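You operate a simulated robot arm through the tools that you are given. There is no shell and no other tool.

You are at the controls of a simulated two-armed robot. One attempt, no reset.

TASK
Set the orange meter true in the 40 C block; switch it off.
Fine: hold the meter for each key and for the trim knob, till it shows 40 C. Off comes last. The probe stays in the block.

It is judged by the outcome, as a careful person would: the job done as asked, and still so three seconds after it is handed in. It fails if anything else is knocked over, pushed out of place, dropped, spilled or broken.

THE ROBOT
Two 7-joint arms with two-finger parallel grippers on one trunk, on a base that drives. Base frame: it is fixed to the floor where the robot stands at the start and does not move with it; the origin is under the middle of the robot, x ahead of it, y to its left, z up. Readings come in m, degrees, newtons and seconds.
The left shoulder is at the start at [0.07, 0.133, 1.276], the right one opposite. With the tool pointing down near the work surface each hand reaches from about 0.1 to 0.6 m from the robot's upright axis, wherever it stands, measured 20 degrees to its own side. Places, roughly: hold key of the orange meter [0.5, -0.2, 0.9]; hold key of the yellow meter [1, -3.1, 0.9]; on key of the orange meter [0.5, -0.2, 0.9]; on key of the yellow meter [1, -3.2, 0.9]; trim knob of the yellow meter [1, -3.2, 1]; warm block [0.6, 0, 0.9]; well of the warm block [0.6, 0, 0.8]; yellow meter [1, -3.25, 1]. Payload 1.57 kg a hand.
The tool frame of a hand sits at the grasp point between the pads (the TCP): z along the fingers, y along the line on which they close. The tips reach 0.03 m beyond it. The gripper opens to 0.08 m. The fingers are 0.017 m wide and 0.012 m thick; the gripper's body (0.04 by 0.082 m) begins 0.08 m behind the TCP.
Orientation is told as [roll, pitch, yaw] about the base's x, y, z axes, in that order, counted from this pose: with the fingers straight down and closing along the base's y, the tool's x points along the base's -x, its y along +y and its z along -z.

THE INTERFACE
- The arms move only by the tool apply_moves. It takes "left_motion", "right_motion" or both (then of equal length, played together; a hand with none holds still); each is a list that holds one entry, the list of rows, each a list of 7 numbers: the gripper command, from -1 (fully open) to 1 (shut), values between in proportion, then the shift along the tool's x, y, z in mm, then the turn, a rotation vector about the tool's x, y, z in degrees. In form: [[[jaw, dx, dy, dz, wx, wy, wz], ...]]. A call has 1 to 20 rows; each row is the pose to reach, as a shift and turn from the pose commanded when the call began, along the tool's axes at that moment. Each row takes 0.2 s and may step no farther than 0.05 m and 8.6 degrees from the row before; otherwise, or with a gripper value out of range, the whole call is refused. Where a pose cannot be reached the arm comes as near as it can. A force on the tool above 40 N (or 10 N above the force at the start of the call, whichever is more), or a blocked arm, ends the call early, and 0.2 s more pass. The fingers move at their own pace (about 0.153 m/s each) and stop on an object; they squeeze with about 43 N. The grip force told is the motor's: it shows also when the fingers shut on nothing. Time passes only in rows, and 0.2 s behind the last, so rows that repeat a pose let the fingers close. The reply holds the time, the measured pose of the TCP, the force on the tool along the base axes, the opening and the grip force, in the units named above and with some noise, with the torque about the TCP (base axes, N m) and any sound that the robot's microphone picked up.
- Cameras (640 x 400 px; columns grow to the right, rows downward): "scene" is now at [0.1255, -0.0341, 1.498]; the picture's right is [-0.42, -0.91, 0.00], its down [-0.59, 0.28, -0.76] and it looks along [0.69, -0.32, -0.65] (base axes); focal length 214 px, centre (320, 200). "left" rides on the left gripper at [0.072, 0.007, -0.122] in its tool frame; the picture's right is [-0.09, 1.00, 0.00], its down [-0.84, -0.08, -0.54] and it looks along [-0.54, -0.05, 0.84] (tool axes); focal length 238 px, centre (320, 200). "right" rides on the right gripper at [0.072, -0.007, -0.122] in its tool frame; the picture's right is [0.09, 1.00, 0.00], its down [-0.84, 0.08, -0.54] and it looks along [-0.54, 0.05, 0.84] (tool axes); focal length 238 px, centre (320, 200). There is no depth. A picture from a camera that has moved, and an enlarged one, comes with that camera's place and axes in the base frame and with its lens.
- snapshot(camera): a new picture of that camera. It takes no simulated time.
- move_column(by): slides the trunk up (or, below 0, down) by that many m; the arms and the scene camera ride with it, the base frame stays. It gives what a move gives, with no picture.
- roll_base(legs): drives the robot by 1 to 6 legs, each [ahead, left, turn to the left] in m, m and degrees, along the robot's own axes; the way and the turn of a leg run together, so that a leg with both is an arc; at most 1.5 m and 180 degrees a leg. The arms and the cameras ride along, it lands a little off, and it stops where it bumps. It gives what a move gives.
- pan_tilt(pan, tilt): turns the head with the scene camera to pan (to the left, within 86 degrees either way) and tilt (down, from -29 to 69), counted from straight ahead of the robot. It gives what a move gives.
- zoom(camera, box): a new picture of the part [left, top, right, bottom] of that camera's present view, enlarged. It takes no simulated time.
- job_done(): hands the job in; it is judged then, once.

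Nothing tells you exact positions but the pictures and the camera data. Unless the task says otherwise, let go and move clear before handing in.

The tools are called after "Call:" as a command line: name --argument value ..., lists and objects as JSON in quotes. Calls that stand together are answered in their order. apply_moves: Moves the arms, as the interface text tells. Its arguments: {"type":"object","properties":{"left_motion":{"type":"array","items":{"type":"array","items":{"type":"array","items":{"type":"number"}}}},"right_motion":{"type":"array","items":{"type":"array","items":{"type":"array","items":{"type":"number"}}}}},"required":[]} The other tools are called the same way: move_column (by) slides the trunk up or down; roll_base (legs) drives the base; pan_tilt (pan, tilt) turns the head that bears the scene camera; snapshot (camera) takes a picture; zoom (camera, box) takes an enlarged picture of a part of a camera's view; job_done () hands the job in.

At the start:

```text
time_s: 0.0
left_ee_pos: [0.4469, 0.0495, 1.3655]
left_tool_rot: [0.0, 0.0, 0.1]
left_wrist_force: [0.9, 0.1, 0.0]
left_moment: [-0.02, 0.03, 0.07]
left_gripper_width: 0.0797
left_finger_force: 0.1
right_ee_pos: [0.3736, -0.3774, 1.2876]
right_tool_rot: [0.1, -0.1, 0.0]
right_wrist_force: [0.5, 0.1, 0.0]
right_moment: [-0.02, 0.0, 0.02]
right_gripper_width: 0.0801
right_finger_force: 0.1
trunk travel left (down, up): [-0.85, 0.09]
robot x, y, heading: [-0.0024, -0.0031, -0.0]
head pan, tilt: [-24.9, 40.8]
```

scene: 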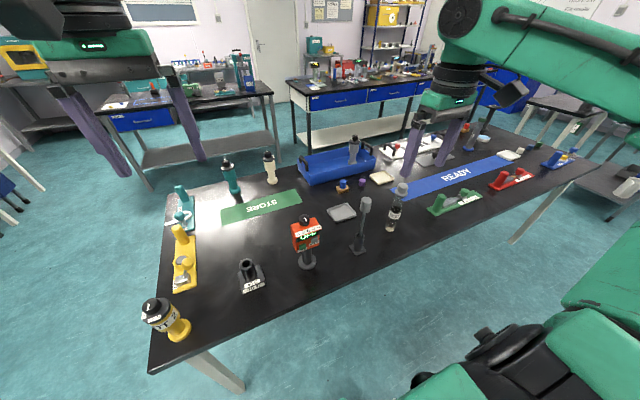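
right: 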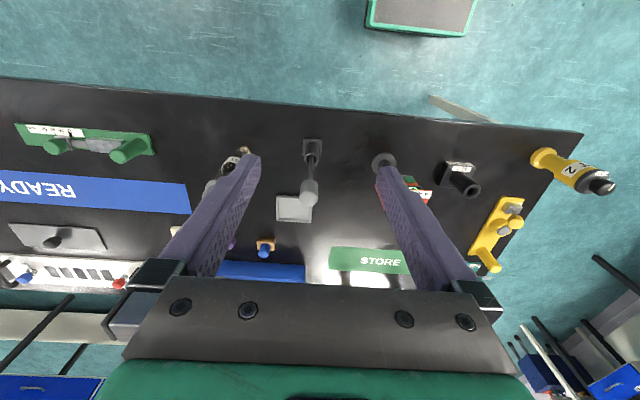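
left: 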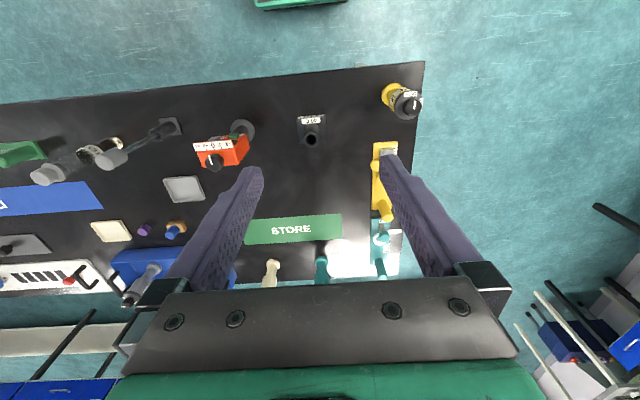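

The table ahead holds an orange meter on a stand, with a dark block beside it that may be the warm block. I'll look closer before I move anything.

Call:
zoom --camera "scene" --box '[220, 170, 420, 295]'

Call:
zoom --camera "left" --box '[120, 60, 440, 260]'

Call:
zoom --camera "right" --box '[240, 100, 560, 300]'

```text
3.20 times, centred on (320, 232) of scene
camera zoom: at [0.1255, -0.0341, 1.498], right [-0.42, -0.91, 0.0], down [-0.59, 0.28, -0.76], along [0.69, -0.32, -0.65], focal length 686 px, centre (320, 96)
```

zoom: 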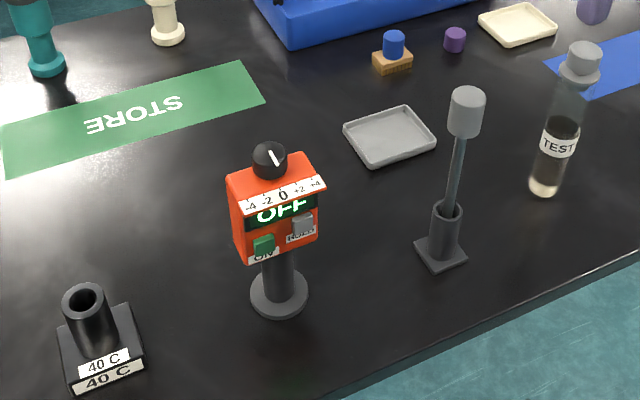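

```text
2.00 times, centred on (280, 160) of left
camera zoom: at [0.3743, 0.0565, 1.4872], right [0.09, 1.0, 0.0], down [0.84, -0.08, 0.54], along [0.54, -0.05, -0.84], focal length 477 px, centre (400, 280)
```

zoom: 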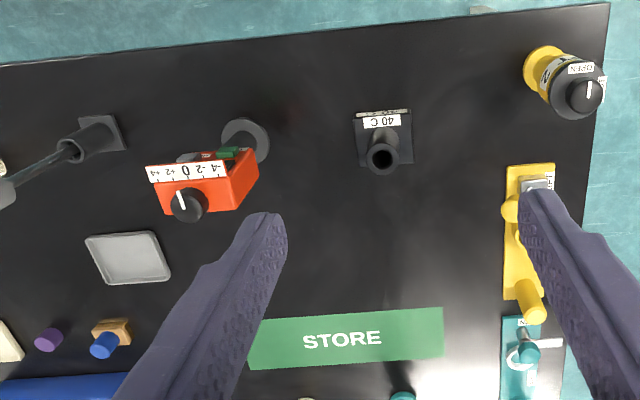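

```text
2.00 times, centred on (400, 200) of right
camera zoom: at [0.3019, -0.3858, 1.4077], right [-0.09, 1.0, 0.0], down [0.84, 0.08, 0.54], along [0.54, 0.05, -0.84], focal length 477 px, centre (160, 200)
```

zoom: 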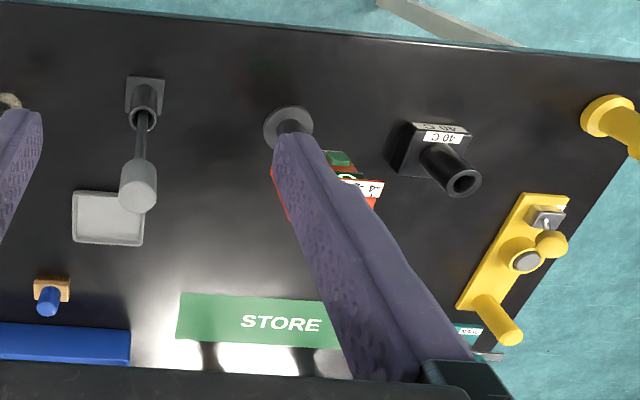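

I'll zoom in on the meter, its labels and the block, and check the objects around them.

Call:
zoom --camera "scene" --box '[280, 205, 344, 245]'

Call:
zoom --camera "scene" --box '[230, 240, 326, 300]'

Call:
zoom --camera "scene" --box '[330, 180, 420, 260]'

Call:
zoom --camera "left" --box '[180, 110, 260, 180]'

Call:
zoom --camera "scene" --box '[120, 170, 280, 370]'

```text
10.00 times, centred on (312, 225) of scene
camera zoom: at [0.1255, -0.0341, 1.498], right [-0.42, -0.91, 0.0], down [-0.59, 0.28, -0.76], along [0.69, -0.32, -0.65], focal length 2145 px, centre (400, -50)
```

zoom: 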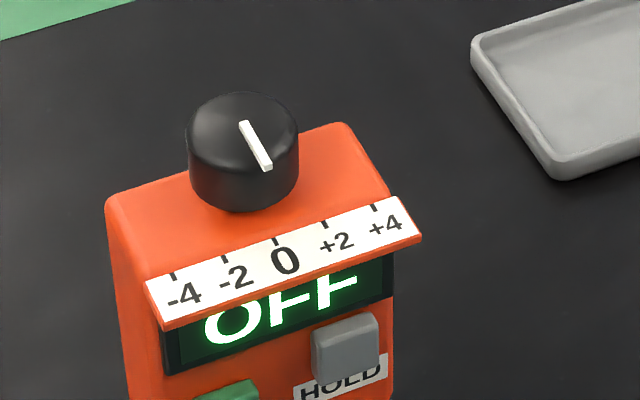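

```text
6.67 times, centred on (278, 270) of scene
camera zoom: at [0.1255, -0.0341, 1.498], right [-0.42, -0.91, 0.0], down [-0.59, 0.28, -0.76], along [0.69, -0.32, -0.65], focal length 1430 px, centre (600, -267)
```

zoom: 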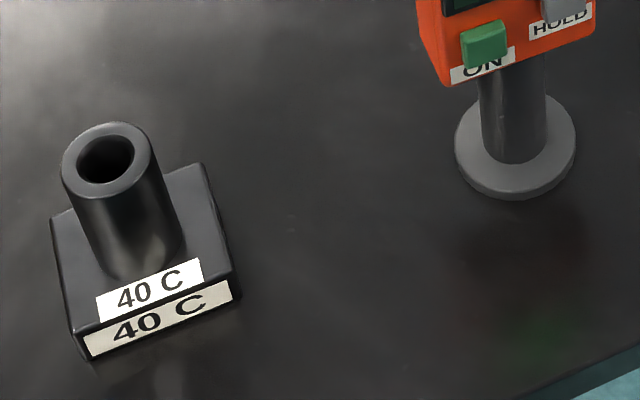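

```text
5.00 times, centred on (375, 220) of scene
camera zoom: at [0.1255, -0.0341, 1.498], right [-0.42, -0.91, 0.0], down [-0.59, 0.28, -0.76], along [0.69, -0.32, -0.65], focal length 1072 px, centre (45, 100)
```

zoom: 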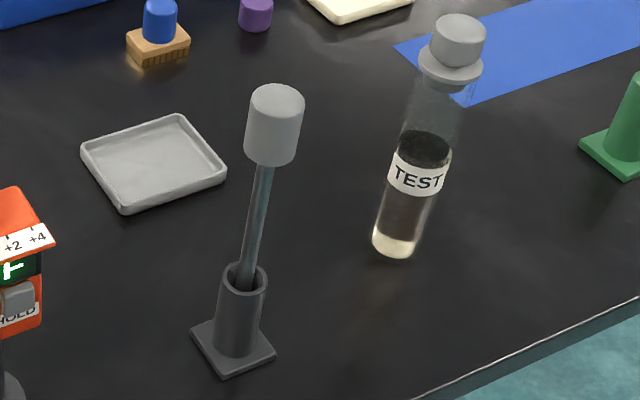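

```text
5.71 times, centred on (220, 145) of left
camera zoom: at [0.3743, 0.0565, 1.4872], right [0.09, 1.0, 0.0], down [0.84, -0.08, 0.54], along [0.54, -0.05, -0.84], focal length 1362 px, centre (891, 514)
```

zoom: 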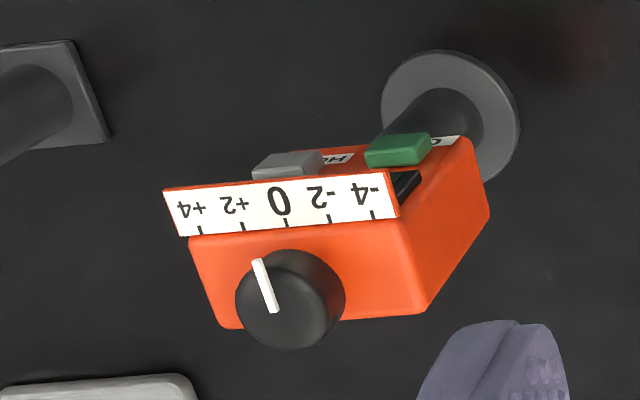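

```text
2.00 times, centred on (200, 270) of scene
camera zoom: at [0.1255, -0.0341, 1.498], right [-0.42, -0.91, 0.0], down [-0.59, 0.28, -0.76], along [0.69, -0.32, -0.65], focal length 429 px, centre (560, 60)
```

zoom: 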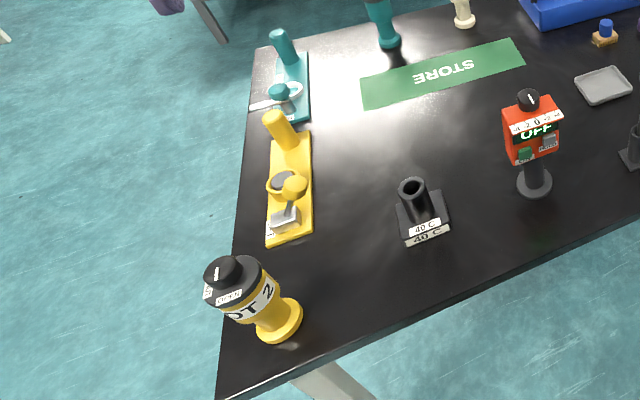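

The orange meter sits in its stand at about (0.55, -0.18), facing me, with its body between z 0.91 and 1.00. The 40 C block's tower top is at about (0.565, 0.019, 0.907). I'll lower the trunk a little for a more frontal view of the meter.

Call:
move_column --by -0.25

Call:
pan_tilt --pan -18 --tilt 33

Call:
snapshot --camera "scene"

```text
time_s: 2.6
left_ee_pos: [0.4462, 0.0489, 1.1159]
left_tool_rot: [-0.1, 0.0, 0.1]
left_wrist_force: [-0.3, 0.2, -0.2]
left_moment: [0.01, -0.03, 0.02]
left_gripper_width: 0.0801
left_finger_force: 0.0
right_ee_pos: [0.3737, -0.3779, 1.0353]
right_tool_rot: [0.2, 0.0, 0.1]
right_wrist_force: [0.2, -0.3, 0.3]
right_moment: [0.03, 0.04, 0.0]
right_gripper_width: 0.0799
right_finger_force: 0.1
trunk travel left (down, up): [-0.6, 0.34]
robot x, y, heading: [0.0035, 0.0008, -0.3]
head pan, tilt: [-24.9, 40.8]
```

```text
time_s: 3.3
left_ee_pos: [0.4474, 0.0481, 1.1168]
left_tool_rot: [0.0, 0.0, 0.1]
left_wrist_force: [0.0, 0.3, 0.0]
left_moment: [-0.01, -0.01, 0.01]
left_gripper_width: 0.0801
left_finger_force: 0.1
right_ee_pos: [0.373, -0.3787, 1.0361]
right_tool_rot: [0.1, -0.1, -0.1]
right_wrist_force: [0.2, -0.1, -0.3]
right_moment: [-0.01, 0.01, -0.01]
right_gripper_width: 0.0799
right_finger_force: 0.2
trunk travel left (down, up): [-0.6, 0.34]
robot x, y, heading: [0.0027, 0.0008, -0.1]
head pan, tilt: [-18.0, 33.0]
```

```text
taken
camera scene: at [0.1335, -0.026, 1.2597], right [-0.31, -0.95, 0.0], down [-0.52, 0.17, -0.84], along [0.8, -0.26, -0.55], focal length 214 px, centre (320, 200)
```

scene: 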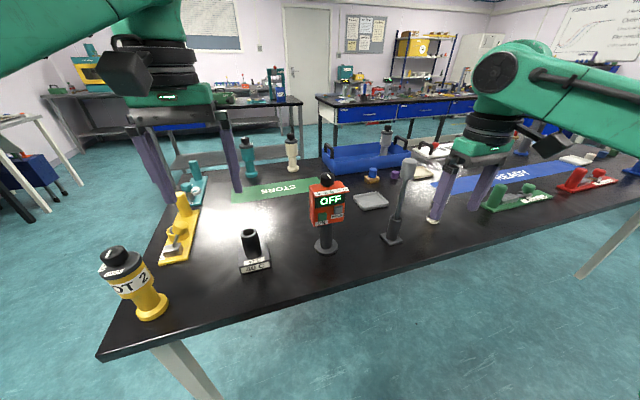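

Call:
zoom --camera "scene" --box '[292, 166, 364, 260]'

Call:
zoom --camera "scene" --box '[304, 170, 352, 200]'

Call:
zoom --camera "scene" --box '[304, 195, 352, 225]'

Call:
zoom --camera "scene" --box '[544, 0, 640, 60]'

Call:
zoom --camera "scene" --box '[340, 10, 390, 55]'

```text
4.26 times, centred on (328, 213) of scene
camera zoom: at [0.1335, -0.026, 1.2597], right [-0.31, -0.95, 0.0], down [-0.52, 0.17, -0.84], along [0.8, -0.26, -0.55], focal length 913 px, centre (286, 145)
```

zoom: 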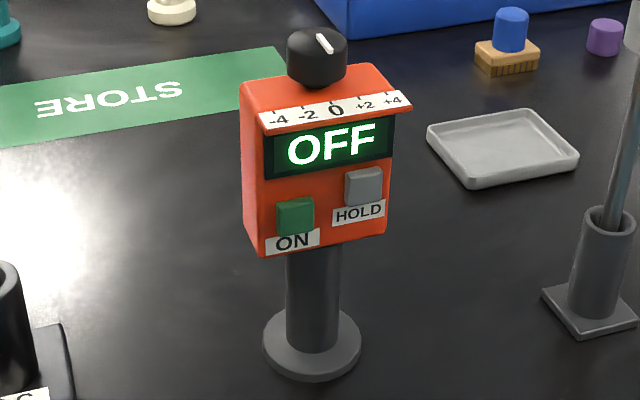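

```text
13.33 times, centred on (328, 185) of scene
camera zoom: at [0.1335, -0.026, 1.2597], right [-0.31, -0.95, 0.0], down [-0.52, 0.17, -0.84], along [0.8, -0.26, -0.55], focal length 2860 px, centre (213, 400)
```

zoom: 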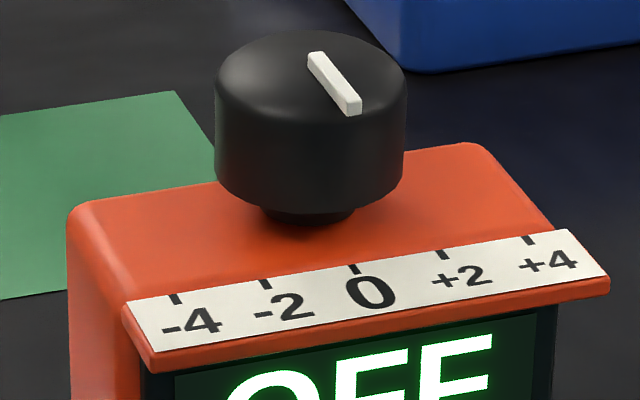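

```text
13.33 times, centred on (328, 210) of scene
camera zoom: at [0.1335, -0.026, 1.2597], right [-0.31, -0.95, 0.0], down [-0.52, 0.17, -0.84], along [0.8, -0.26, -0.55], focal length 2860 px, centre (213, 67)
```

zoom: 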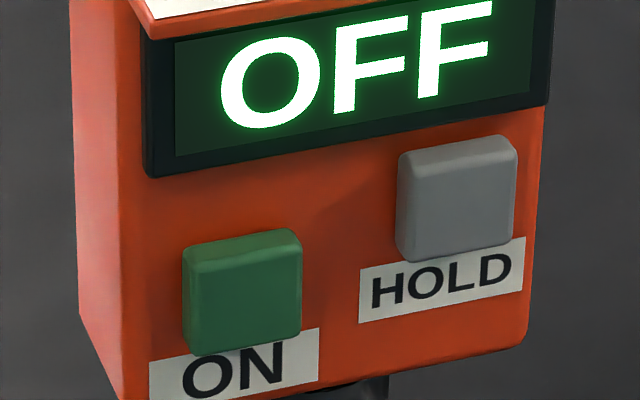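

```text
6.67 times, centred on (592, 30) of scene
camera zoom: at [0.1335, -0.026, 1.2597], right [-0.31, -0.95, 0.0], down [-0.52, 0.17, -0.84], along [0.8, -0.26, -0.55], focal length 1430 px, centre (-1493, 1333)
```

zoom: 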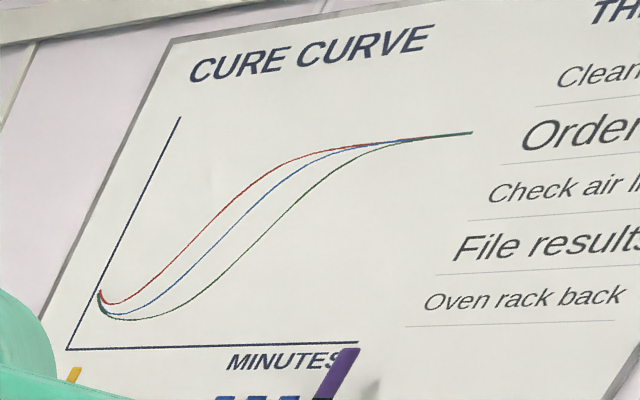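

```text
8.89 times, centred on (365, 32) of scene
camera zoom: at [0.1335, -0.026, 1.2597], right [-0.31, -0.95, 0.0], down [-0.52, 0.17, -0.84], along [0.8, -0.26, -0.55], focal length 1906 px, centre (-80, 1689)
```

zoom: 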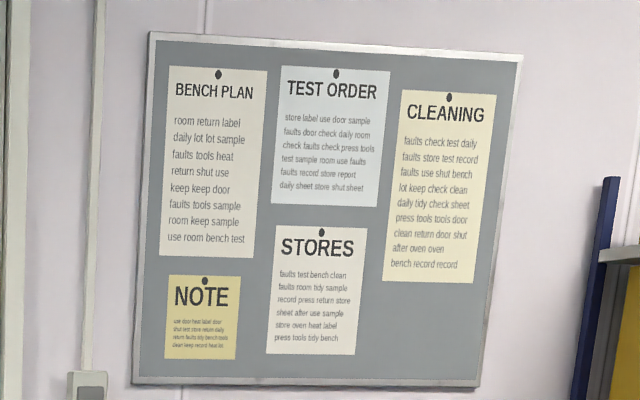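

The front face is clear now: ON is low on the left (+y), HOLD is on the right, and there's a display above them with an overhanging scale. The body is about 82 mm wide and 40 mm deep, so I'll grip it front to back, with the left hand coming in from the left and tilted down. First I'll test that wrist pose in free air.

Call:
apply_moves --left_motion '[[[-1, 0, 10, -10, 0, 0, -8], [-1, 0, 20, -20, 0, 0, -16], [-1, 0, 30, -30, 0, 0, -24], [-1, 0, 40, -40, 0, 0, -32], [-1, 0, 50, -50, 0, 0, -40], [-1, 0, 60, -60, 0, 0, -48], [-1, 0, 70, -70, 0, 0, -56], [-1, 0, 80, -80, 0, 0, -64], [-1, 0, 90, -90, 0, 0, -72], [-1, 0, 100, -100, 0, 0, -80], [-1, 0, 110, -100, 0, 0, -86], [-1, 0, 120, -100, 0, 0, -90], [-1, 0, 120, -100, 0, 0, -90]]]'

```text
time_s: 6.1
left_ee_pos: [0.4303, 0.1621, 1.1887]
left_tool_rot: [0.1, 0.1, 90.1]
left_wrist_force: [-0.1, 0.1, 0.1]
left_moment: [0.01, 0.03, -0.02]
left_gripper_width: 0.0801
left_finger_force: 0.0
left hand out of reach, approached as far as the arm can: row 7, 8, 9, 10, 11, 12, 13
right_ee_pos: [0.3749, -0.3793, 1.0359]
right_tool_rot: [0.0, 0.0, 0.0]
right_wrist_force: [0.2, 0.1, 1.1]
right_moment: [0.02, -0.01, -0.05]
right_gripper_width: 0.0799
right_finger_force: 0.1
trunk travel left (down, up): [-0.6, 0.34]
robot x, y, heading: [0.0019, 0.0003, -0.1]
head pan, tilt: [-18.0, 33.0]
```

Call:
apply_moves --left_motion '[[[-1, 0, 0, 12, 0, 7.5, 0], [-1, 0, 0, 24, 0, 15, 0], [-1, 0, 0, 36, 0, 22.5, 0], [-1, 0, 0, 48, 0, 30, 0], [-1, 0, 0, 60, 0, 37.5, 0], [-1, 0, 0, 72, 0, 45, 0], [-1, 0, 0, 84, 0, 52.5, 0], [-1, 0, 0, 96, 0, 60, 0], [-1, 0, 0, 96, 0, 60, 0]]]'

Call:
snapshot --camera "scene"

Call:
snapshot --camera "left"

```text
time_s: 8.1
left_ee_pos: [0.4278, 0.1649, 1.0921]
left_tool_rot: [0.0, 60.2, 90.0]
left_wrist_force: [-0.8, -0.3, -0.5]
left_moment: [0.01, -0.01, 0.03]
left_gripper_width: 0.08
left_finger_force: 0.1
right_ee_pos: [0.3747, -0.3806, 1.0355]
right_tool_rot: [0.1, 0.0, 0.0]
right_wrist_force: [-0.6, 0.3, 0.1]
right_moment: [0.01, -0.03, -0.01]
right_gripper_width: 0.0798
right_finger_force: 0.0
trunk travel left (down, up): [-0.6, 0.34]
robot x, y, heading: [0.0012, -0.0036, -0.2]
head pan, tilt: [-18.0, 33.0]
```

```text
taken
camera scene: at [0.1333, -0.0266, 1.2598], right [-0.31, -0.95, 0.0], down [-0.52, 0.17, -0.84], along [0.8, -0.26, -0.54], focal length 214 px, centre (320, 200)
```

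scene: 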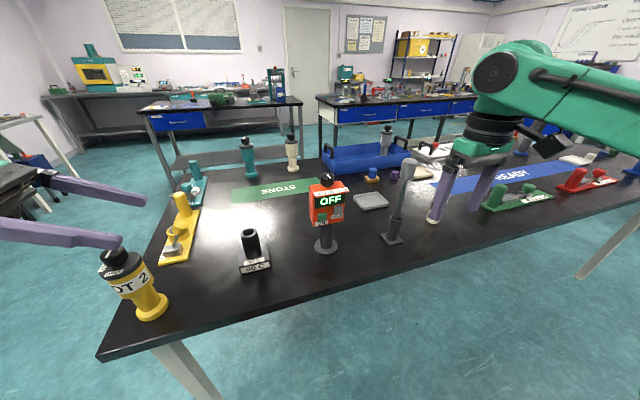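

```text
taken
camera left: at [0.4213, 0.2341, 1.2151], right [-1.0, 0.04, -0.08], down [0.08, 0.89, -0.46], along [0.05, -0.46, -0.89], focal length 238 px, centre (320, 200)
```

left: 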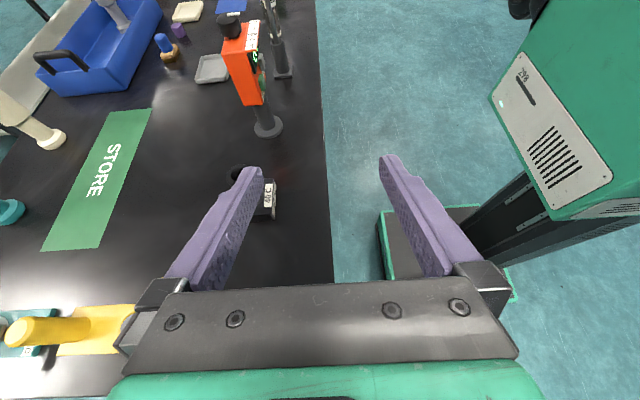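

The tilted side-grasp pose is reachable. I'll use this side view to measure the meter, stand and block more precisely.

Call:
zoom --camera "left" --box '[200, 0, 300, 140]'

Call:
zoom --camera "left" --box '[220, 155, 300, 230]'

Call:
zoom --camera "scene" --box '[220, 210, 284, 290]'

Call:
zoom --camera "scene" --box '[80, 180, 220, 340]'

```text
2.86 times, centred on (250, 70) of left
camera zoom: at [0.4213, 0.2341, 1.2151], right [-1.0, 0.04, -0.08], down [0.08, 0.89, -0.46], along [0.05, -0.46, -0.89], focal length 681 px, centre (520, 571)
```

zoom: 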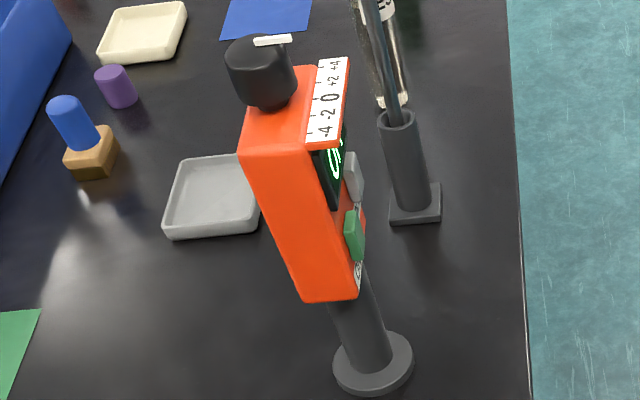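

```text
5.33 times, centred on (260, 192) of left
camera zoom: at [0.4213, 0.2341, 1.2151], right [-1.0, 0.04, -0.08], down [0.08, 0.89, -0.46], along [0.05, -0.46, -0.89], focal length 1271 px, centre (640, 240)
```

zoom: 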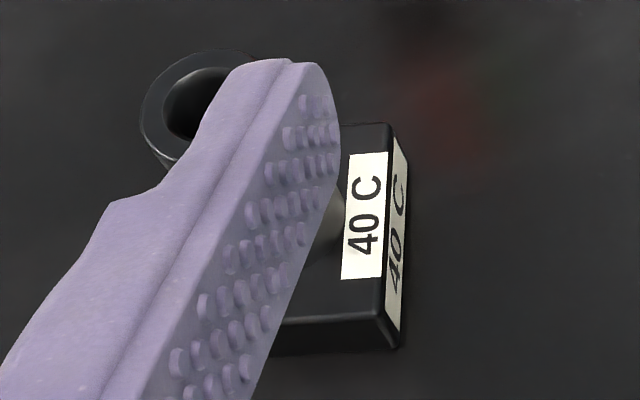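

```text
5.00 times, centred on (252, 250) of scene
camera zoom: at [0.1333, -0.0266, 1.2598], right [-0.31, -0.95, 0.0], down [-0.52, 0.17, -0.84], along [0.8, -0.26, -0.54], focal length 1072 px, centre (660, -50)
```

zoom: 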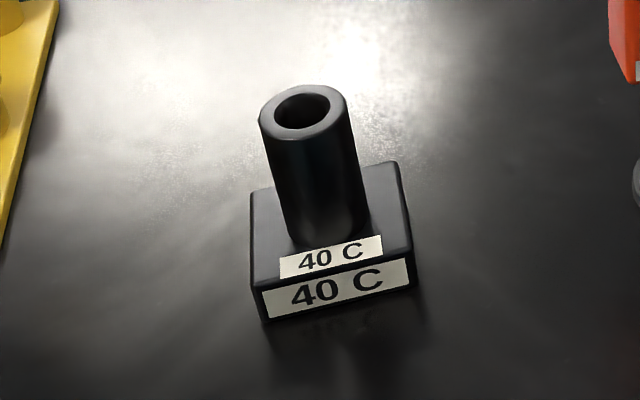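

```text
2.50 times, centred on (150, 260) of scene
camera zoom: at [0.1333, -0.0266, 1.2598], right [-0.31, -0.95, 0.0], down [-0.52, 0.17, -0.84], along [0.8, -0.26, -0.54], focal length 536 px, centre (745, 50)
```

zoom: 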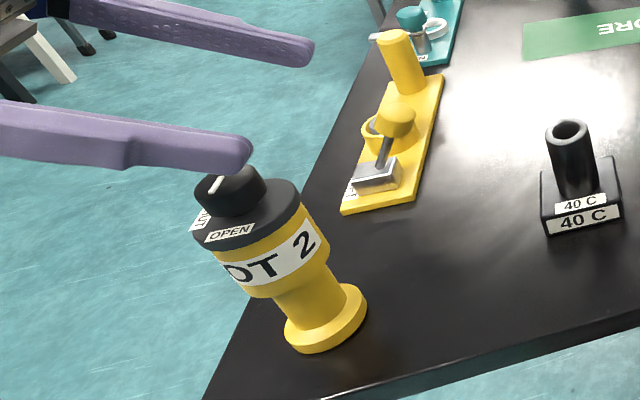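

The meter body spans about x 0.537–0.573, y -0.140 to -0.223 and z 0.904–1.002. The block well is near (0.5655, 0.0175). I'll bring the open left hand to a pre-grasp just left of the meter, high enough to clear the block.

Call:
apply_moves --left_motion '[[[-1, 3.3, -17.8, 32, 0, 0, 0], [-1, 6.5, -35.6, 64, 0, 0, 0], [-1, 9.8, -53.4, 96, 0, 0, 0], [-1, 13, -71.1, 128, 0, 0, 0], [-1, 16.3, -88.9, 160, 0, 0, 0], [-1, 19.5, -106.7, 192, 0, 0, 0], [-1, 22.8, -124.5, 223.5, 0, 0, 0], [-1, 22.8, -124.5, 223.5, 0, 0, 0]]]'

Call:
snapshot --camera "left"

Call:
snapshot --camera "scene"

```text
time_s: 9.9
left_ee_pos: [0.5519, -0.0404, 0.9995]
left_tool_rot: [0.1, 60.1, 90.2]
left_wrist_force: [-0.1, 0.6, 0.1]
left_moment: [0.01, 0.03, 0.02]
left_gripper_width: 0.0802
left_finger_force: 0.1
right_ee_pos: [0.3733, -0.3773, 1.0364]
right_tool_rot: [0.0, 0.0, 0.0]
right_wrist_force: [-0.1, -0.3, 0.0]
right_moment: [-0.03, 0.0, 0.01]
right_gripper_width: 0.0798
right_finger_force: 0.1
trunk travel left (down, up): [-0.6, 0.34]
robot x, y, heading: [-0.0009, 0.0005, -0.1]
head pan, tilt: [-18.0, 33.0]
```

```text
taken
camera left: at [0.5447, 0.0296, 1.1233], right [-1.0, 0.04, -0.08], down [0.07, 0.89, -0.46], along [0.05, -0.46, -0.89], focal length 238 px, centre (320, 200)
```

left: 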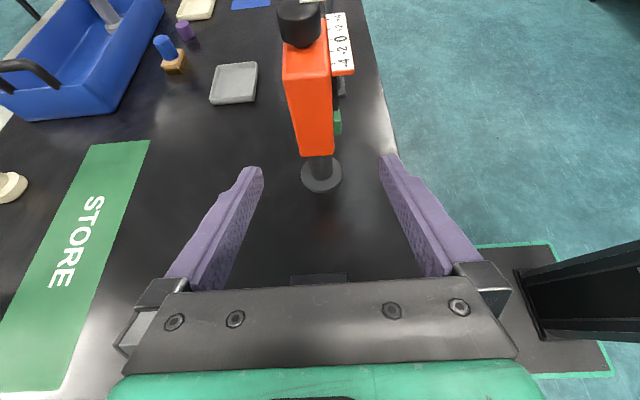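

```text
taken
camera scene: at [0.133, -0.0251, 1.2599], right [-0.31, -0.95, 0.0], down [-0.52, 0.17, -0.84], along [0.8, -0.26, -0.54], focal length 214 px, centre (320, 200)
```

scene: 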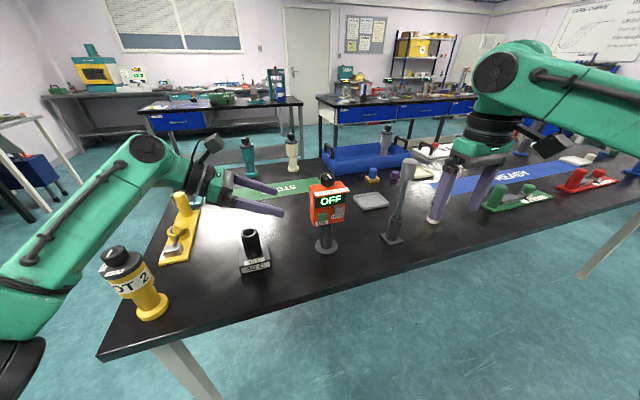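

The wrist pose holds and the meter lies between the open fingers. I'll zoom in to check alignment before going in.

Call:
zoom --camera "left" --box '[250, 0, 390, 200]'

Call:
zoom --camera "scene" --box '[200, 150, 360, 250]'

```text
2.00 times, centred on (320, 100) of left
camera zoom: at [0.5447, 0.0296, 1.1233], right [-1.0, 0.04, -0.08], down [0.07, 0.89, -0.46], along [0.05, -0.46, -0.89], focal length 477 px, centre (320, 400)
```

zoom: 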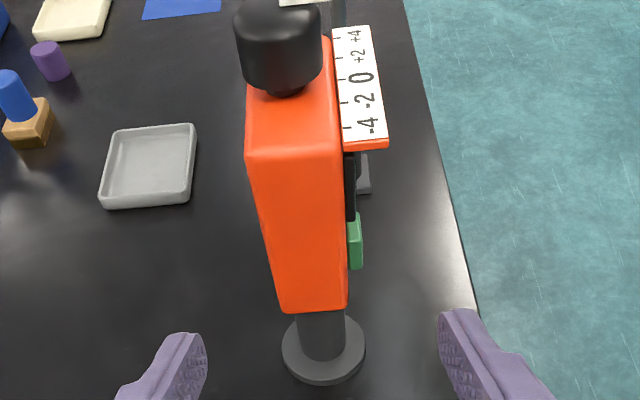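

```text
4.00 times, centred on (280, 200) of scene
camera zoom: at [0.133, -0.0251, 1.2599], right [-0.31, -0.95, 0.0], down [-0.52, 0.17, -0.84], along [0.8, -0.26, -0.54], focal length 858 px, centre (480, 200)
```

zoom: 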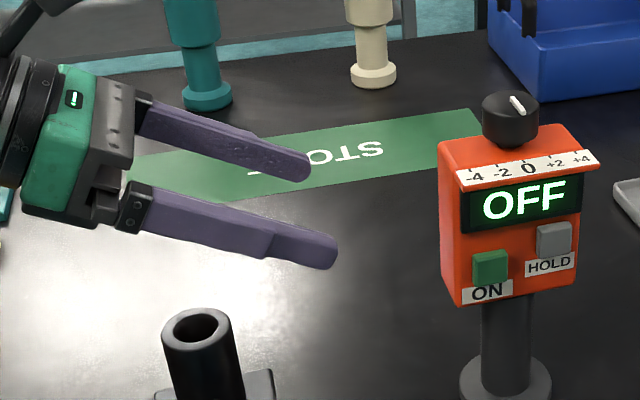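

The body sits at x 0.5375–0.574 and its face bezel stands a few mm proud, so the grip centre is x≈0.5535. I'll move in at display level, under the scale lip and above the ON key, with the fingers open.

Call:
apply_moves --left_motion '[[[-1, -4.3, -1.6, 25.6, 0, 0, 0], [-1, 8.2, -1.6, 47.3, 0, 0, 0], [-1, 20.7, -1.6, 68.9, 0, 0, 0], [-1, 27, -1.6, 80, 0, 0, 0], [-1, 33.5, -1.6, 91.1, 0, 0, 0], [-1, 33.5, -1.6, 91.1, 0, 0, 0]]]'

Call:
zoom --camera "left" --box '[220, 0, 420, 200]'

Call:
zoom --camera "scene" --box '[260, 160, 372, 230]'

```text
time_s: 11.3
left_ee_pos: [0.5563, -0.1373, 0.9833]
left_tool_rot: [0.2, 60.1, 90.2]
left_wrist_force: [0.6, 0.5, 0.5]
left_moment: [-0.02, 0.0, 0.0]
left_gripper_width: 0.08
left_finger_force: 0.0
right_ee_pos: [0.3738, -0.378, 1.0362]
right_tool_rot: [0.1, 0.1, -0.1]
right_wrist_force: [0.2, 0.4, -0.6]
right_moment: [-0.02, 0.01, 0.01]
right_gripper_width: 0.0799
right_finger_force: 0.1
trunk travel left (down, up): [-0.6, 0.34]
robot x, y, heading: [0.0014, -0.0015, 0.1]
head pan, tilt: [-18.0, 33.0]
```

```text
2.00 times, centred on (320, 100) of left
camera zoom: at [0.5492, -0.0666, 1.1062], right [-1.0, 0.04, -0.08], down [0.08, 0.89, -0.46], along [0.05, -0.46, -0.89], focal length 477 px, centre (320, 400)
```

zoom: 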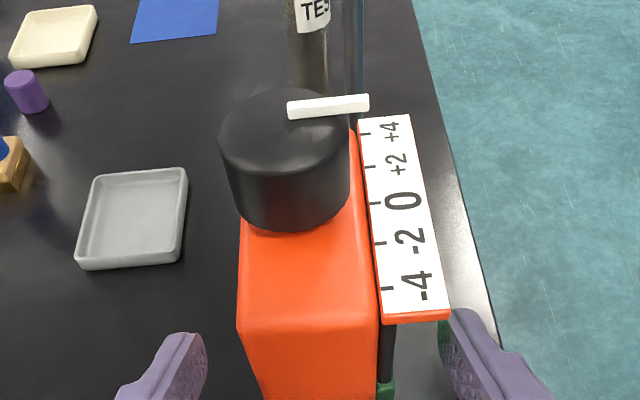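

```text
5.71 times, centred on (316, 195) of scene
camera zoom: at [0.1336, -0.0257, 1.2598], right [-0.31, -0.95, 0.0], down [-0.52, 0.17, -0.84], along [0.8, -0.26, -0.54], focal length 1226 px, centre (343, 229)
```

zoom: 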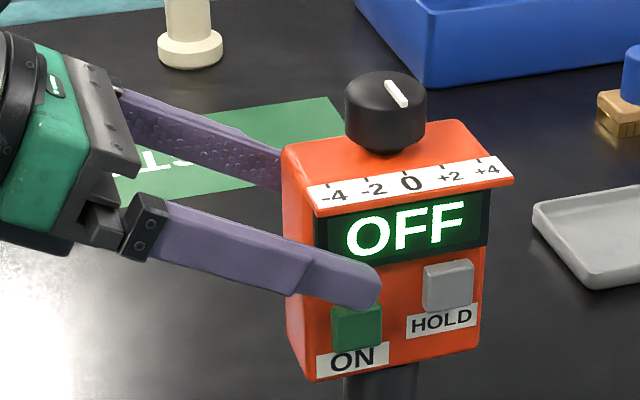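

The front finger sits under the scale lip and above ON. I'll close partway and check the gaps on both sides before clamping.

Call:
apply_moves --left_motion '[[[-0.5, 0, 1, 0, 0, 0, 0], [-0.2, 0, 1, 0, 0, 0, 0], [-0.2, 0, 1, 0, 0, 0, 0]]]'

Call:
zoom --camera "left" --box '[240, 100, 400, 200]'

Call:
zoom --camera "scene" --box '[292, 170, 356, 210]'

```text
time_s: 12.1
left_ee_pos: [0.5541, -0.1373, 0.9828]
left_tool_rot: [0.1, 60.1, 90.3]
left_wrist_force: [0.0, -0.3, 0.8]
left_moment: [0.01, 0.01, 0.0]
left_gripper_width: 0.0484
left_finger_force: 0.1
right_ee_pos: [0.3741, -0.379, 1.0358]
right_tool_rot: [0.1, 0.0, 0.0]
right_wrist_force: [-0.1, 0.2, 1.1]
right_moment: [0.0, 0.01, -0.02]
right_gripper_width: 0.08
right_finger_force: 0.0
trunk travel left (down, up): [-0.6, 0.34]
robot x, y, heading: [-0.0028, 0.0003, -0.2]
head pan, tilt: [-18.0, 33.0]
```

```text
4.00 times, centred on (320, 150) of left
camera zoom: at [0.5476, -0.0669, 1.1059], right [-1.0, 0.04, -0.08], down [0.08, 0.89, -0.45], along [0.05, -0.46, -0.89], focal length 953 px, centre (320, 400)
```

zoom: 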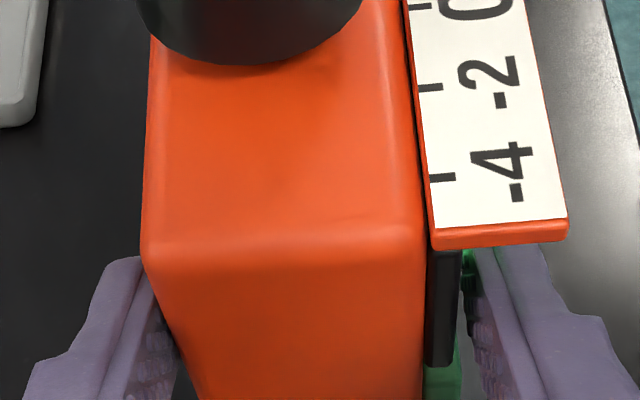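

```text
10.00 times, centred on (324, 190) of scene
camera zoom: at [0.1335, -0.0261, 1.2598], right [-0.31, -0.95, 0.0], down [-0.52, 0.17, -0.84], along [0.8, -0.26, -0.54], focal length 2145 px, centre (280, 300)
```

zoom: 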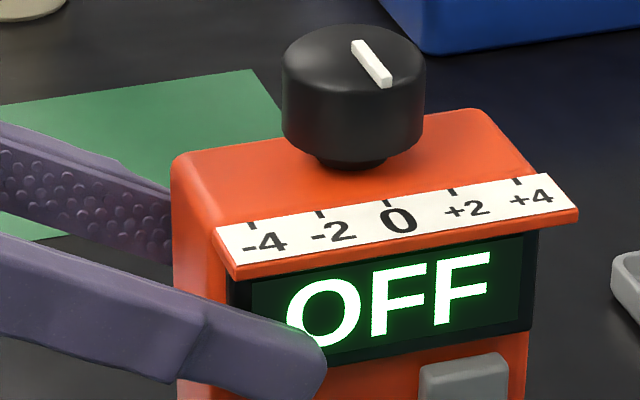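

The gaps look about even on both sides. Clamping now.

Call:
apply_moves --left_motion '[[[-0.1, 0, 0, 0, 0, 0, 0], [0, 0, 0, 0, 0, 0, 0], [0.3, 0, 0, 0, 0, 0, 0], [1, 0, 0, 0, 0, 0, 0], [1, 0, 0, 0, 0, 0, 0]]]'

Call:
zoom --camera "scene" --box '[276, 165, 372, 265]'

Call:
zoom --camera "left" --box '[240, 100, 400, 200]'

```text
time_s: 13.3
left_ee_pos: [0.5553, -0.1369, 0.9826]
left_tool_rot: [0.1, 60.1, 90.2]
left_wrist_force: [0.5, -0.7, 0.8]
left_moment: [-0.06, -0.04, 0.04]
left_gripper_width: 0.0443
left_finger_force: 43.2
right_ee_pos: [0.3743, -0.3781, 1.0353]
right_tool_rot: [0.1, 0.0, 0.0]
right_wrist_force: [0.0, -0.6, 0.3]
right_moment: [-0.01, -0.01, 0.0]
right_gripper_width: 0.0803
right_finger_force: 0.1
trunk travel left (down, up): [-0.6, 0.34]
robot x, y, heading: [-0.0008, -0.0027, -0.0]
head pan, tilt: [-18.0, 33.0]
```

```text
4.00 times, centred on (324, 215) of scene
camera zoom: at [0.1337, -0.0261, 1.2597], right [-0.31, -0.95, 0.0], down [-0.52, 0.17, -0.84], along [0.8, -0.26, -0.54], focal length 858 px, centre (304, 140)
```

zoom: 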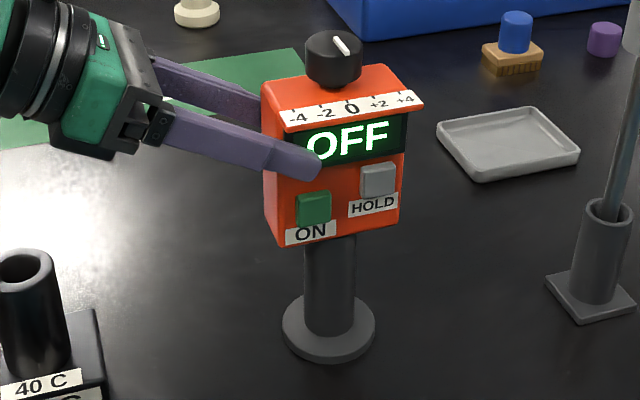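

```text
4.00 times, centred on (320, 150) of left
camera zoom: at [0.5478, -0.0668, 1.106], right [-1.0, 0.04, -0.08], down [0.08, 0.89, -0.45], along [0.05, -0.46, -0.89], focal length 953 px, centre (320, 400)
```

zoom: 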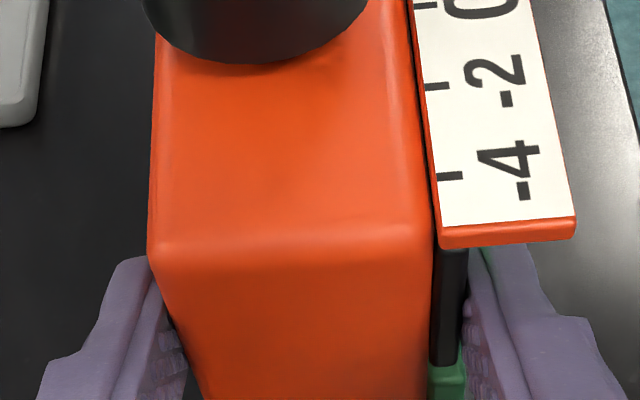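

Clamped at 44 mm with almost no side load, and the stand hasn't moved. I'll lift straight up a little at first and watch the stand.

Call:
apply_moves --left_motion '[[[1, 8.7, 0, -5, 0, 0, 0], [1, 17.3, 0, -10, 0, 0, 0], [1, 26, 0, -15, 0, 0, 0], [1, 34.6, 0, -20, 0, 0, 0], [1, 34.6, 0, -20, 0, 0, 0]]]'

Call:
zoom --camera "scene" --box '[276, 145, 372, 265]'

```text
time_s: 14.5
left_ee_pos: [0.5568, -0.1375, 1.0227]
left_tool_rot: [0.2, 60.2, 90.1]
left_wrist_force: [-0.3, -0.7, -1.8]
left_moment: [0.09, -0.03, 0.0]
left_gripper_width: 0.0442
left_finger_force: 43.2
right_ee_pos: [0.3752, -0.3789, 1.0356]
right_tool_rot: [0.1, 0.0, -0.1]
right_wrist_force: [-0.9, -0.4, -0.5]
right_moment: [0.01, 0.01, 0.0]
right_gripper_width: 0.0797
right_finger_force: 0.1
trunk travel left (down, up): [-0.6, 0.34]
robot x, y, heading: [-0.0, -0.0002, 0.2]
head pan, tilt: [-18.0, 33.0]
```

```text
3.33 times, centred on (324, 205) of scene
camera zoom: at [0.134, -0.0261, 1.2597], right [-0.31, -0.95, 0.0], down [-0.52, 0.17, -0.84], along [0.8, -0.26, -0.55], focal length 715 px, centre (307, 183)
```

zoom: 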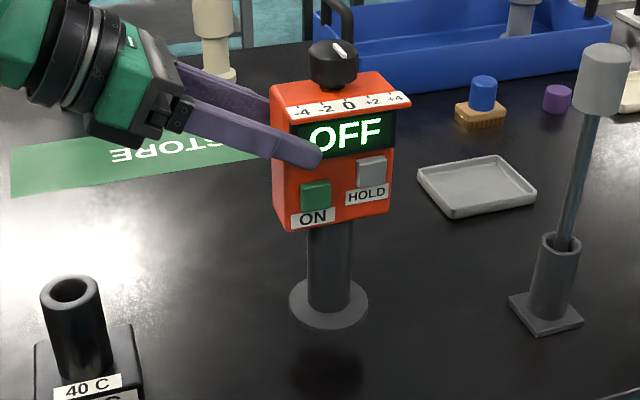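

The disc foot rose with the meter, so it may be part of the meter rather than a separate stand. I'll look closer before going on.

Call:
zoom --camera "scene" --box '[300, 195, 364, 250]'

Call:
zoom --camera "scene" --box '[370, 140, 450, 250]'

Call:
zoom --camera "left" --box '[220, 60, 420, 200]'

Call:
zoom --camera "right" --box '[200, 50, 560, 280]'

```text
7.27 times, centred on (332, 222) of scene
camera zoom: at [0.134, -0.0261, 1.2597], right [-0.31, -0.95, 0.0], down [-0.52, 0.17, -0.84], along [0.8, -0.26, -0.55], focal length 1560 px, centre (233, 36)
```

zoom: 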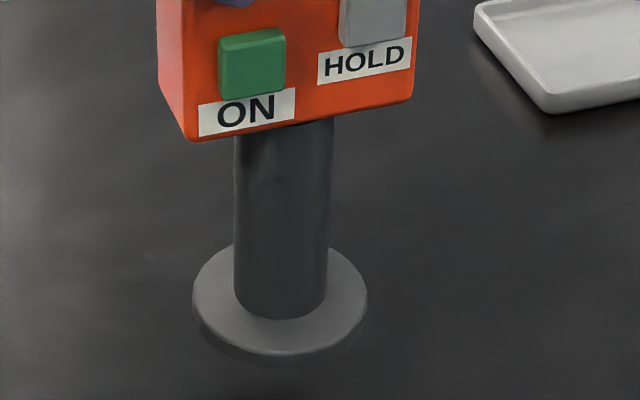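

```text
3.64 times, centred on (410, 195) of scene
camera zoom: at [0.134, -0.0261, 1.2597], right [-0.31, -0.95, 0.0], down [-0.52, 0.17, -0.84], along [0.8, -0.26, -0.55], focal length 780 px, centre (-7, 218)
```

zoom: 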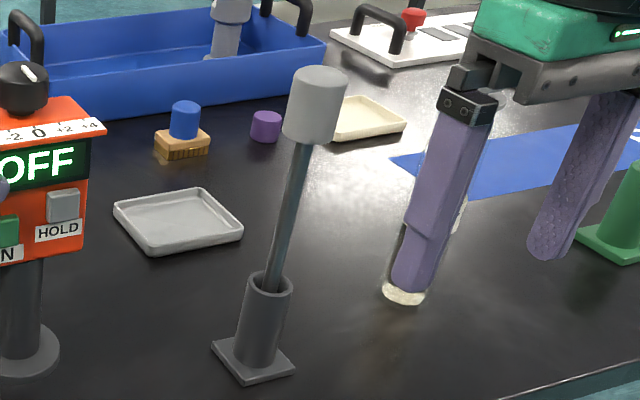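

```text
2.86 times, centred on (320, 130) of left
camera zoom: at [0.5484, -0.0672, 1.1452], right [-1.0, 0.04, -0.08], down [0.08, 0.89, -0.45], along [0.05, -0.46, -0.89], focal length 681 px, centre (320, 400)
```

zoom: 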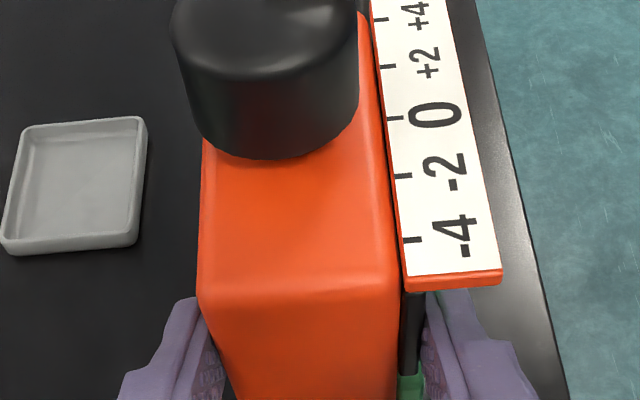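

```text
1.74 times, centred on (380, 165) of right
camera zoom: at [0.3023, -0.3858, 1.1575], right [-0.09, 1.0, 0.0], down [0.84, 0.08, 0.54], along [0.54, 0.05, -0.84], focal length 414 px, centre (216, 261)
```

zoom: 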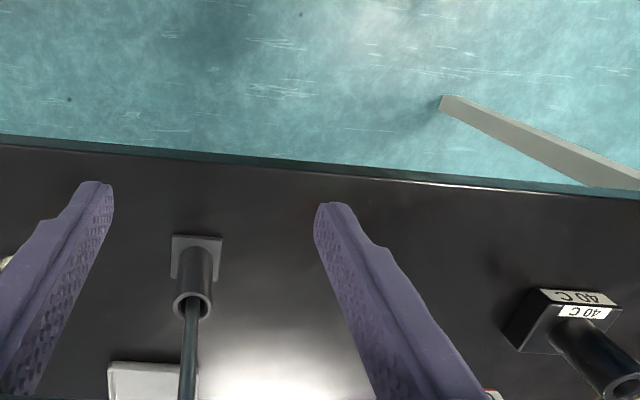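

The post and foot are part of the meter, and the grey-handled rod in the small holder on its right must be the probe that goes into the block's well. I'll set the meter back down exactly where it was.

Call:
apply_moves --left_motion '[[[1, -8.7, 0, 5, 0, 0, 0], [1, -17.3, 0, 10, 0, 0, 0], [1, -26, 0, 15, 0, 0, 0], [1, -31.2, 0, 18, 0, 0, 0], [1, -34.2, 0, 19.7, 0, 0, 0], [1, -34.2, 0, 19.7, 0, 0, 0]]]'

Call:
zoom --camera "scene" --box '[276, 165, 372, 265]'

```text
time_s: 15.9
left_ee_pos: [0.5546, -0.1378, 0.9822]
left_tool_rot: [0.2, 60.1, 90.2]
left_wrist_force: [0.1, 0.4, -0.8]
left_moment: [0.03, -0.02, 0.04]
left_gripper_width: 0.0447
left_finger_force: 42.6
right_ee_pos: [0.3739, -0.3791, 1.0357]
right_tool_rot: [0.1, -0.1, 0.0]
right_wrist_force: [0.1, 0.2, 0.7]
right_moment: [0.0, -0.01, 0.04]
right_gripper_width: 0.0797
right_finger_force: 0.0
trunk travel left (down, up): [-0.6, 0.34]
robot x, y, heading: [0.0014, 0.0005, -0.2]
head pan, tilt: [-18.0, 33.0]
```

```text
4.00 times, centred on (324, 215) of scene
camera zoom: at [0.1338, -0.0261, 1.2597], right [-0.31, -0.95, 0.0], down [-0.52, 0.17, -0.84], along [0.8, -0.26, -0.55], focal length 858 px, centre (304, 140)
```

zoom: 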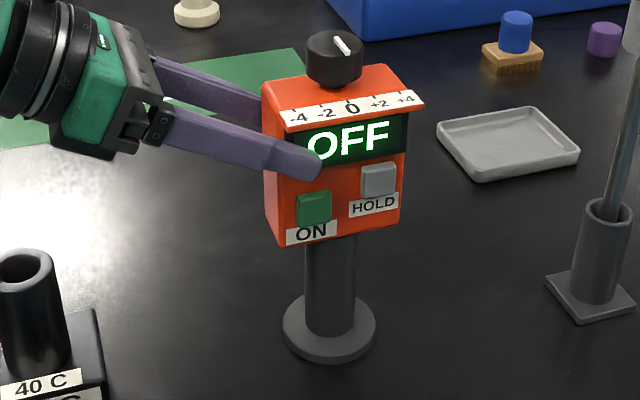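

The meter is back where it was. I'll open the fingers and back straight out to the left.

Call:
apply_moves --left_motion '[[[1, -0.5, 0, 0.3, 0, 0, 0], [0.3, -0.5, 0, 0.3, 0, 0, 0], [-0.2, -0.5, 0, 0.3, 0, 0, 0], [-0.6, -0.5, 0, 0.3, 0, 0, 0], [-1, -0.5, 0, 0.3, 0, 0, 0], [-1, -0.5, 0, 0.3, 0, 0, 0]]]'

Call:
apply_moves --left_motion '[[[-1, -10, 0, -17.3, 0, 0, 0], [-1, -25, 0, -43, 0, 0, 0], [-1, -40, 0, -69, 0, 0, 0], [-1, -50, 0, -86.6, 0, 0, 0], [-1, -50, 0, -106.6, 0, 0, 0], [-1, -43, 0, -141, 0, 0, 0], [-1, -36, 0, -176, 0, 0, 0], [-1, -36, 30, -200, 0, 0, 0]]]'

Call:
snapshot --camera "scene"

```text
time_s: 17.3
left_ee_pos: [0.5563, -0.1377, 0.9819]
left_tool_rot: [0.1, 60.1, 90.3]
left_wrist_force: [0.2, 0.7, -0.7]
left_moment: [-0.05, 0.02, 0.0]
left_gripper_width: 0.08
left_finger_force: 0.0
right_ee_pos: [0.3741, -0.3789, 1.0362]
right_tool_rot: [0.0, 0.0, 0.0]
right_wrist_force: [0.7, -0.3, -0.7]
right_moment: [-0.03, -0.01, -0.01]
right_gripper_width: 0.0802
right_finger_force: 0.0
trunk travel left (down, up): [-0.6, 0.34]
robot x, y, heading: [-0.0002, 0.0028, 0.1]
head pan, tilt: [-18.0, 33.0]
```

```text
time_s: 19.1
left_ee_pos: [0.5229, 0.0557, 1.0509]
left_tool_rot: [-0.1, 60.2, 90.0]
left_wrist_force: [-0.8, 0.3, 0.2]
left_moment: [-0.02, -0.02, 0.02]
left_gripper_width: 0.0802
left_finger_force: 0.0
right_ee_pos: [0.3726, -0.3779, 1.0364]
right_tool_rot: [0.0, -0.1, 0.0]
right_wrist_force: [0.0, 0.4, 0.8]
right_moment: [-0.04, 0.0, 0.01]
right_gripper_width: 0.0799
right_finger_force: 0.0
trunk travel left (down, up): [-0.6, 0.34]
robot x, y, heading: [0.0045, 0.0031, 0.1]
head pan, tilt: [-18.0, 33.0]
```

```text
taken
camera scene: at [0.1322, -0.0248, 1.26], right [-0.31, -0.95, 0.0], down [-0.52, 0.17, -0.84], along [0.8, -0.26, -0.54], focal length 214 px, centre (320, 200)
```

scene: 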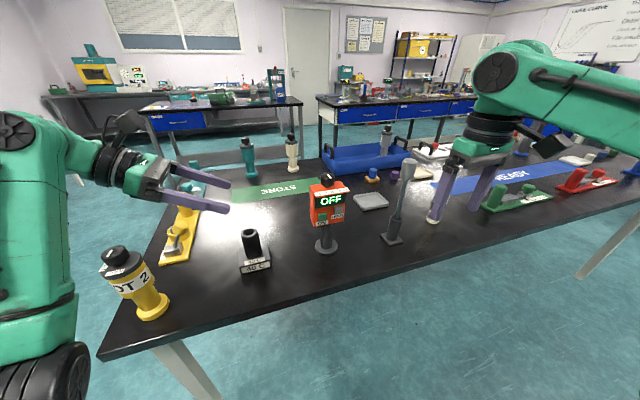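

I'll look over at the yellow meter's bench to see how a meter and probe are normally paired, and get a closer look at the grey-handled rod.

Call:
pan_tilt --pan -74 --tilt 8

Call:
snapshot --camera "scene"

Call:
zoom --camera "scene" --box '[260, 150, 380, 225]'

```text
time_s: 20.3
left_ee_pos: [0.5247, 0.054, 1.0516]
left_tool_rot: [0.1, 60.1, 90.2]
left_wrist_force: [0.7, -0.6, -0.6]
left_moment: [0.0, -0.02, 0.02]
left_gripper_width: 0.0803
left_finger_force: 0.0
right_ee_pos: [0.3745, -0.3788, 1.0358]
right_tool_rot: [0.0, 0.0, 0.0]
right_wrist_force: [-0.5, -0.7, -0.7]
right_moment: [0.03, -0.01, 0.0]
right_gripper_width: 0.0799
right_finger_force: 0.1
trunk travel left (down, up): [-0.6, 0.34]
robot x, y, heading: [-0.0011, 0.0017, -0.3]
head pan, tilt: [-74.0, 8.0]
```

```text
taken
camera scene: at [0.0745, -0.0875, 1.3], right [-0.96, -0.28, 0.0], down [-0.04, 0.13, -0.99], along [0.27, -0.95, -0.14], focal length 214 px, centre (320, 200)
```

scene: 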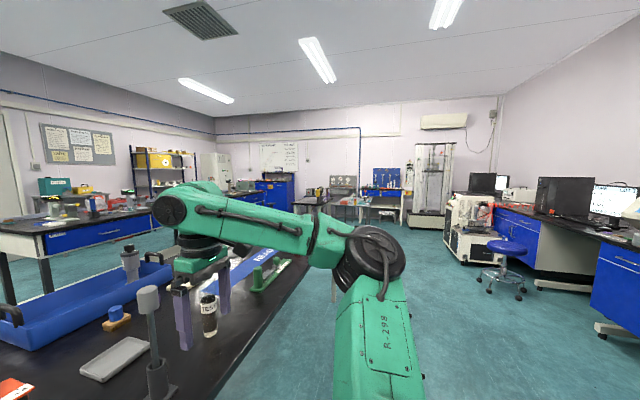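

```text
5.33 times, centred on (320, 188) of scene
camera zoom: at [0.0745, -0.0875, 1.3], right [-0.96, -0.28, 0.0], down [-0.04, 0.13, -0.99], along [0.27, -0.95, -0.14], focal length 1144 px, centre (320, 267)
```

zoom: 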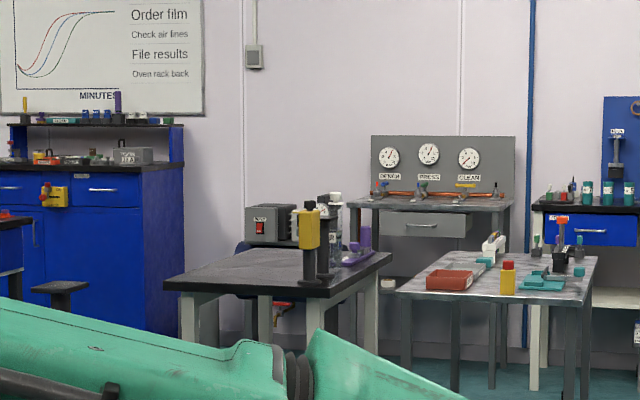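

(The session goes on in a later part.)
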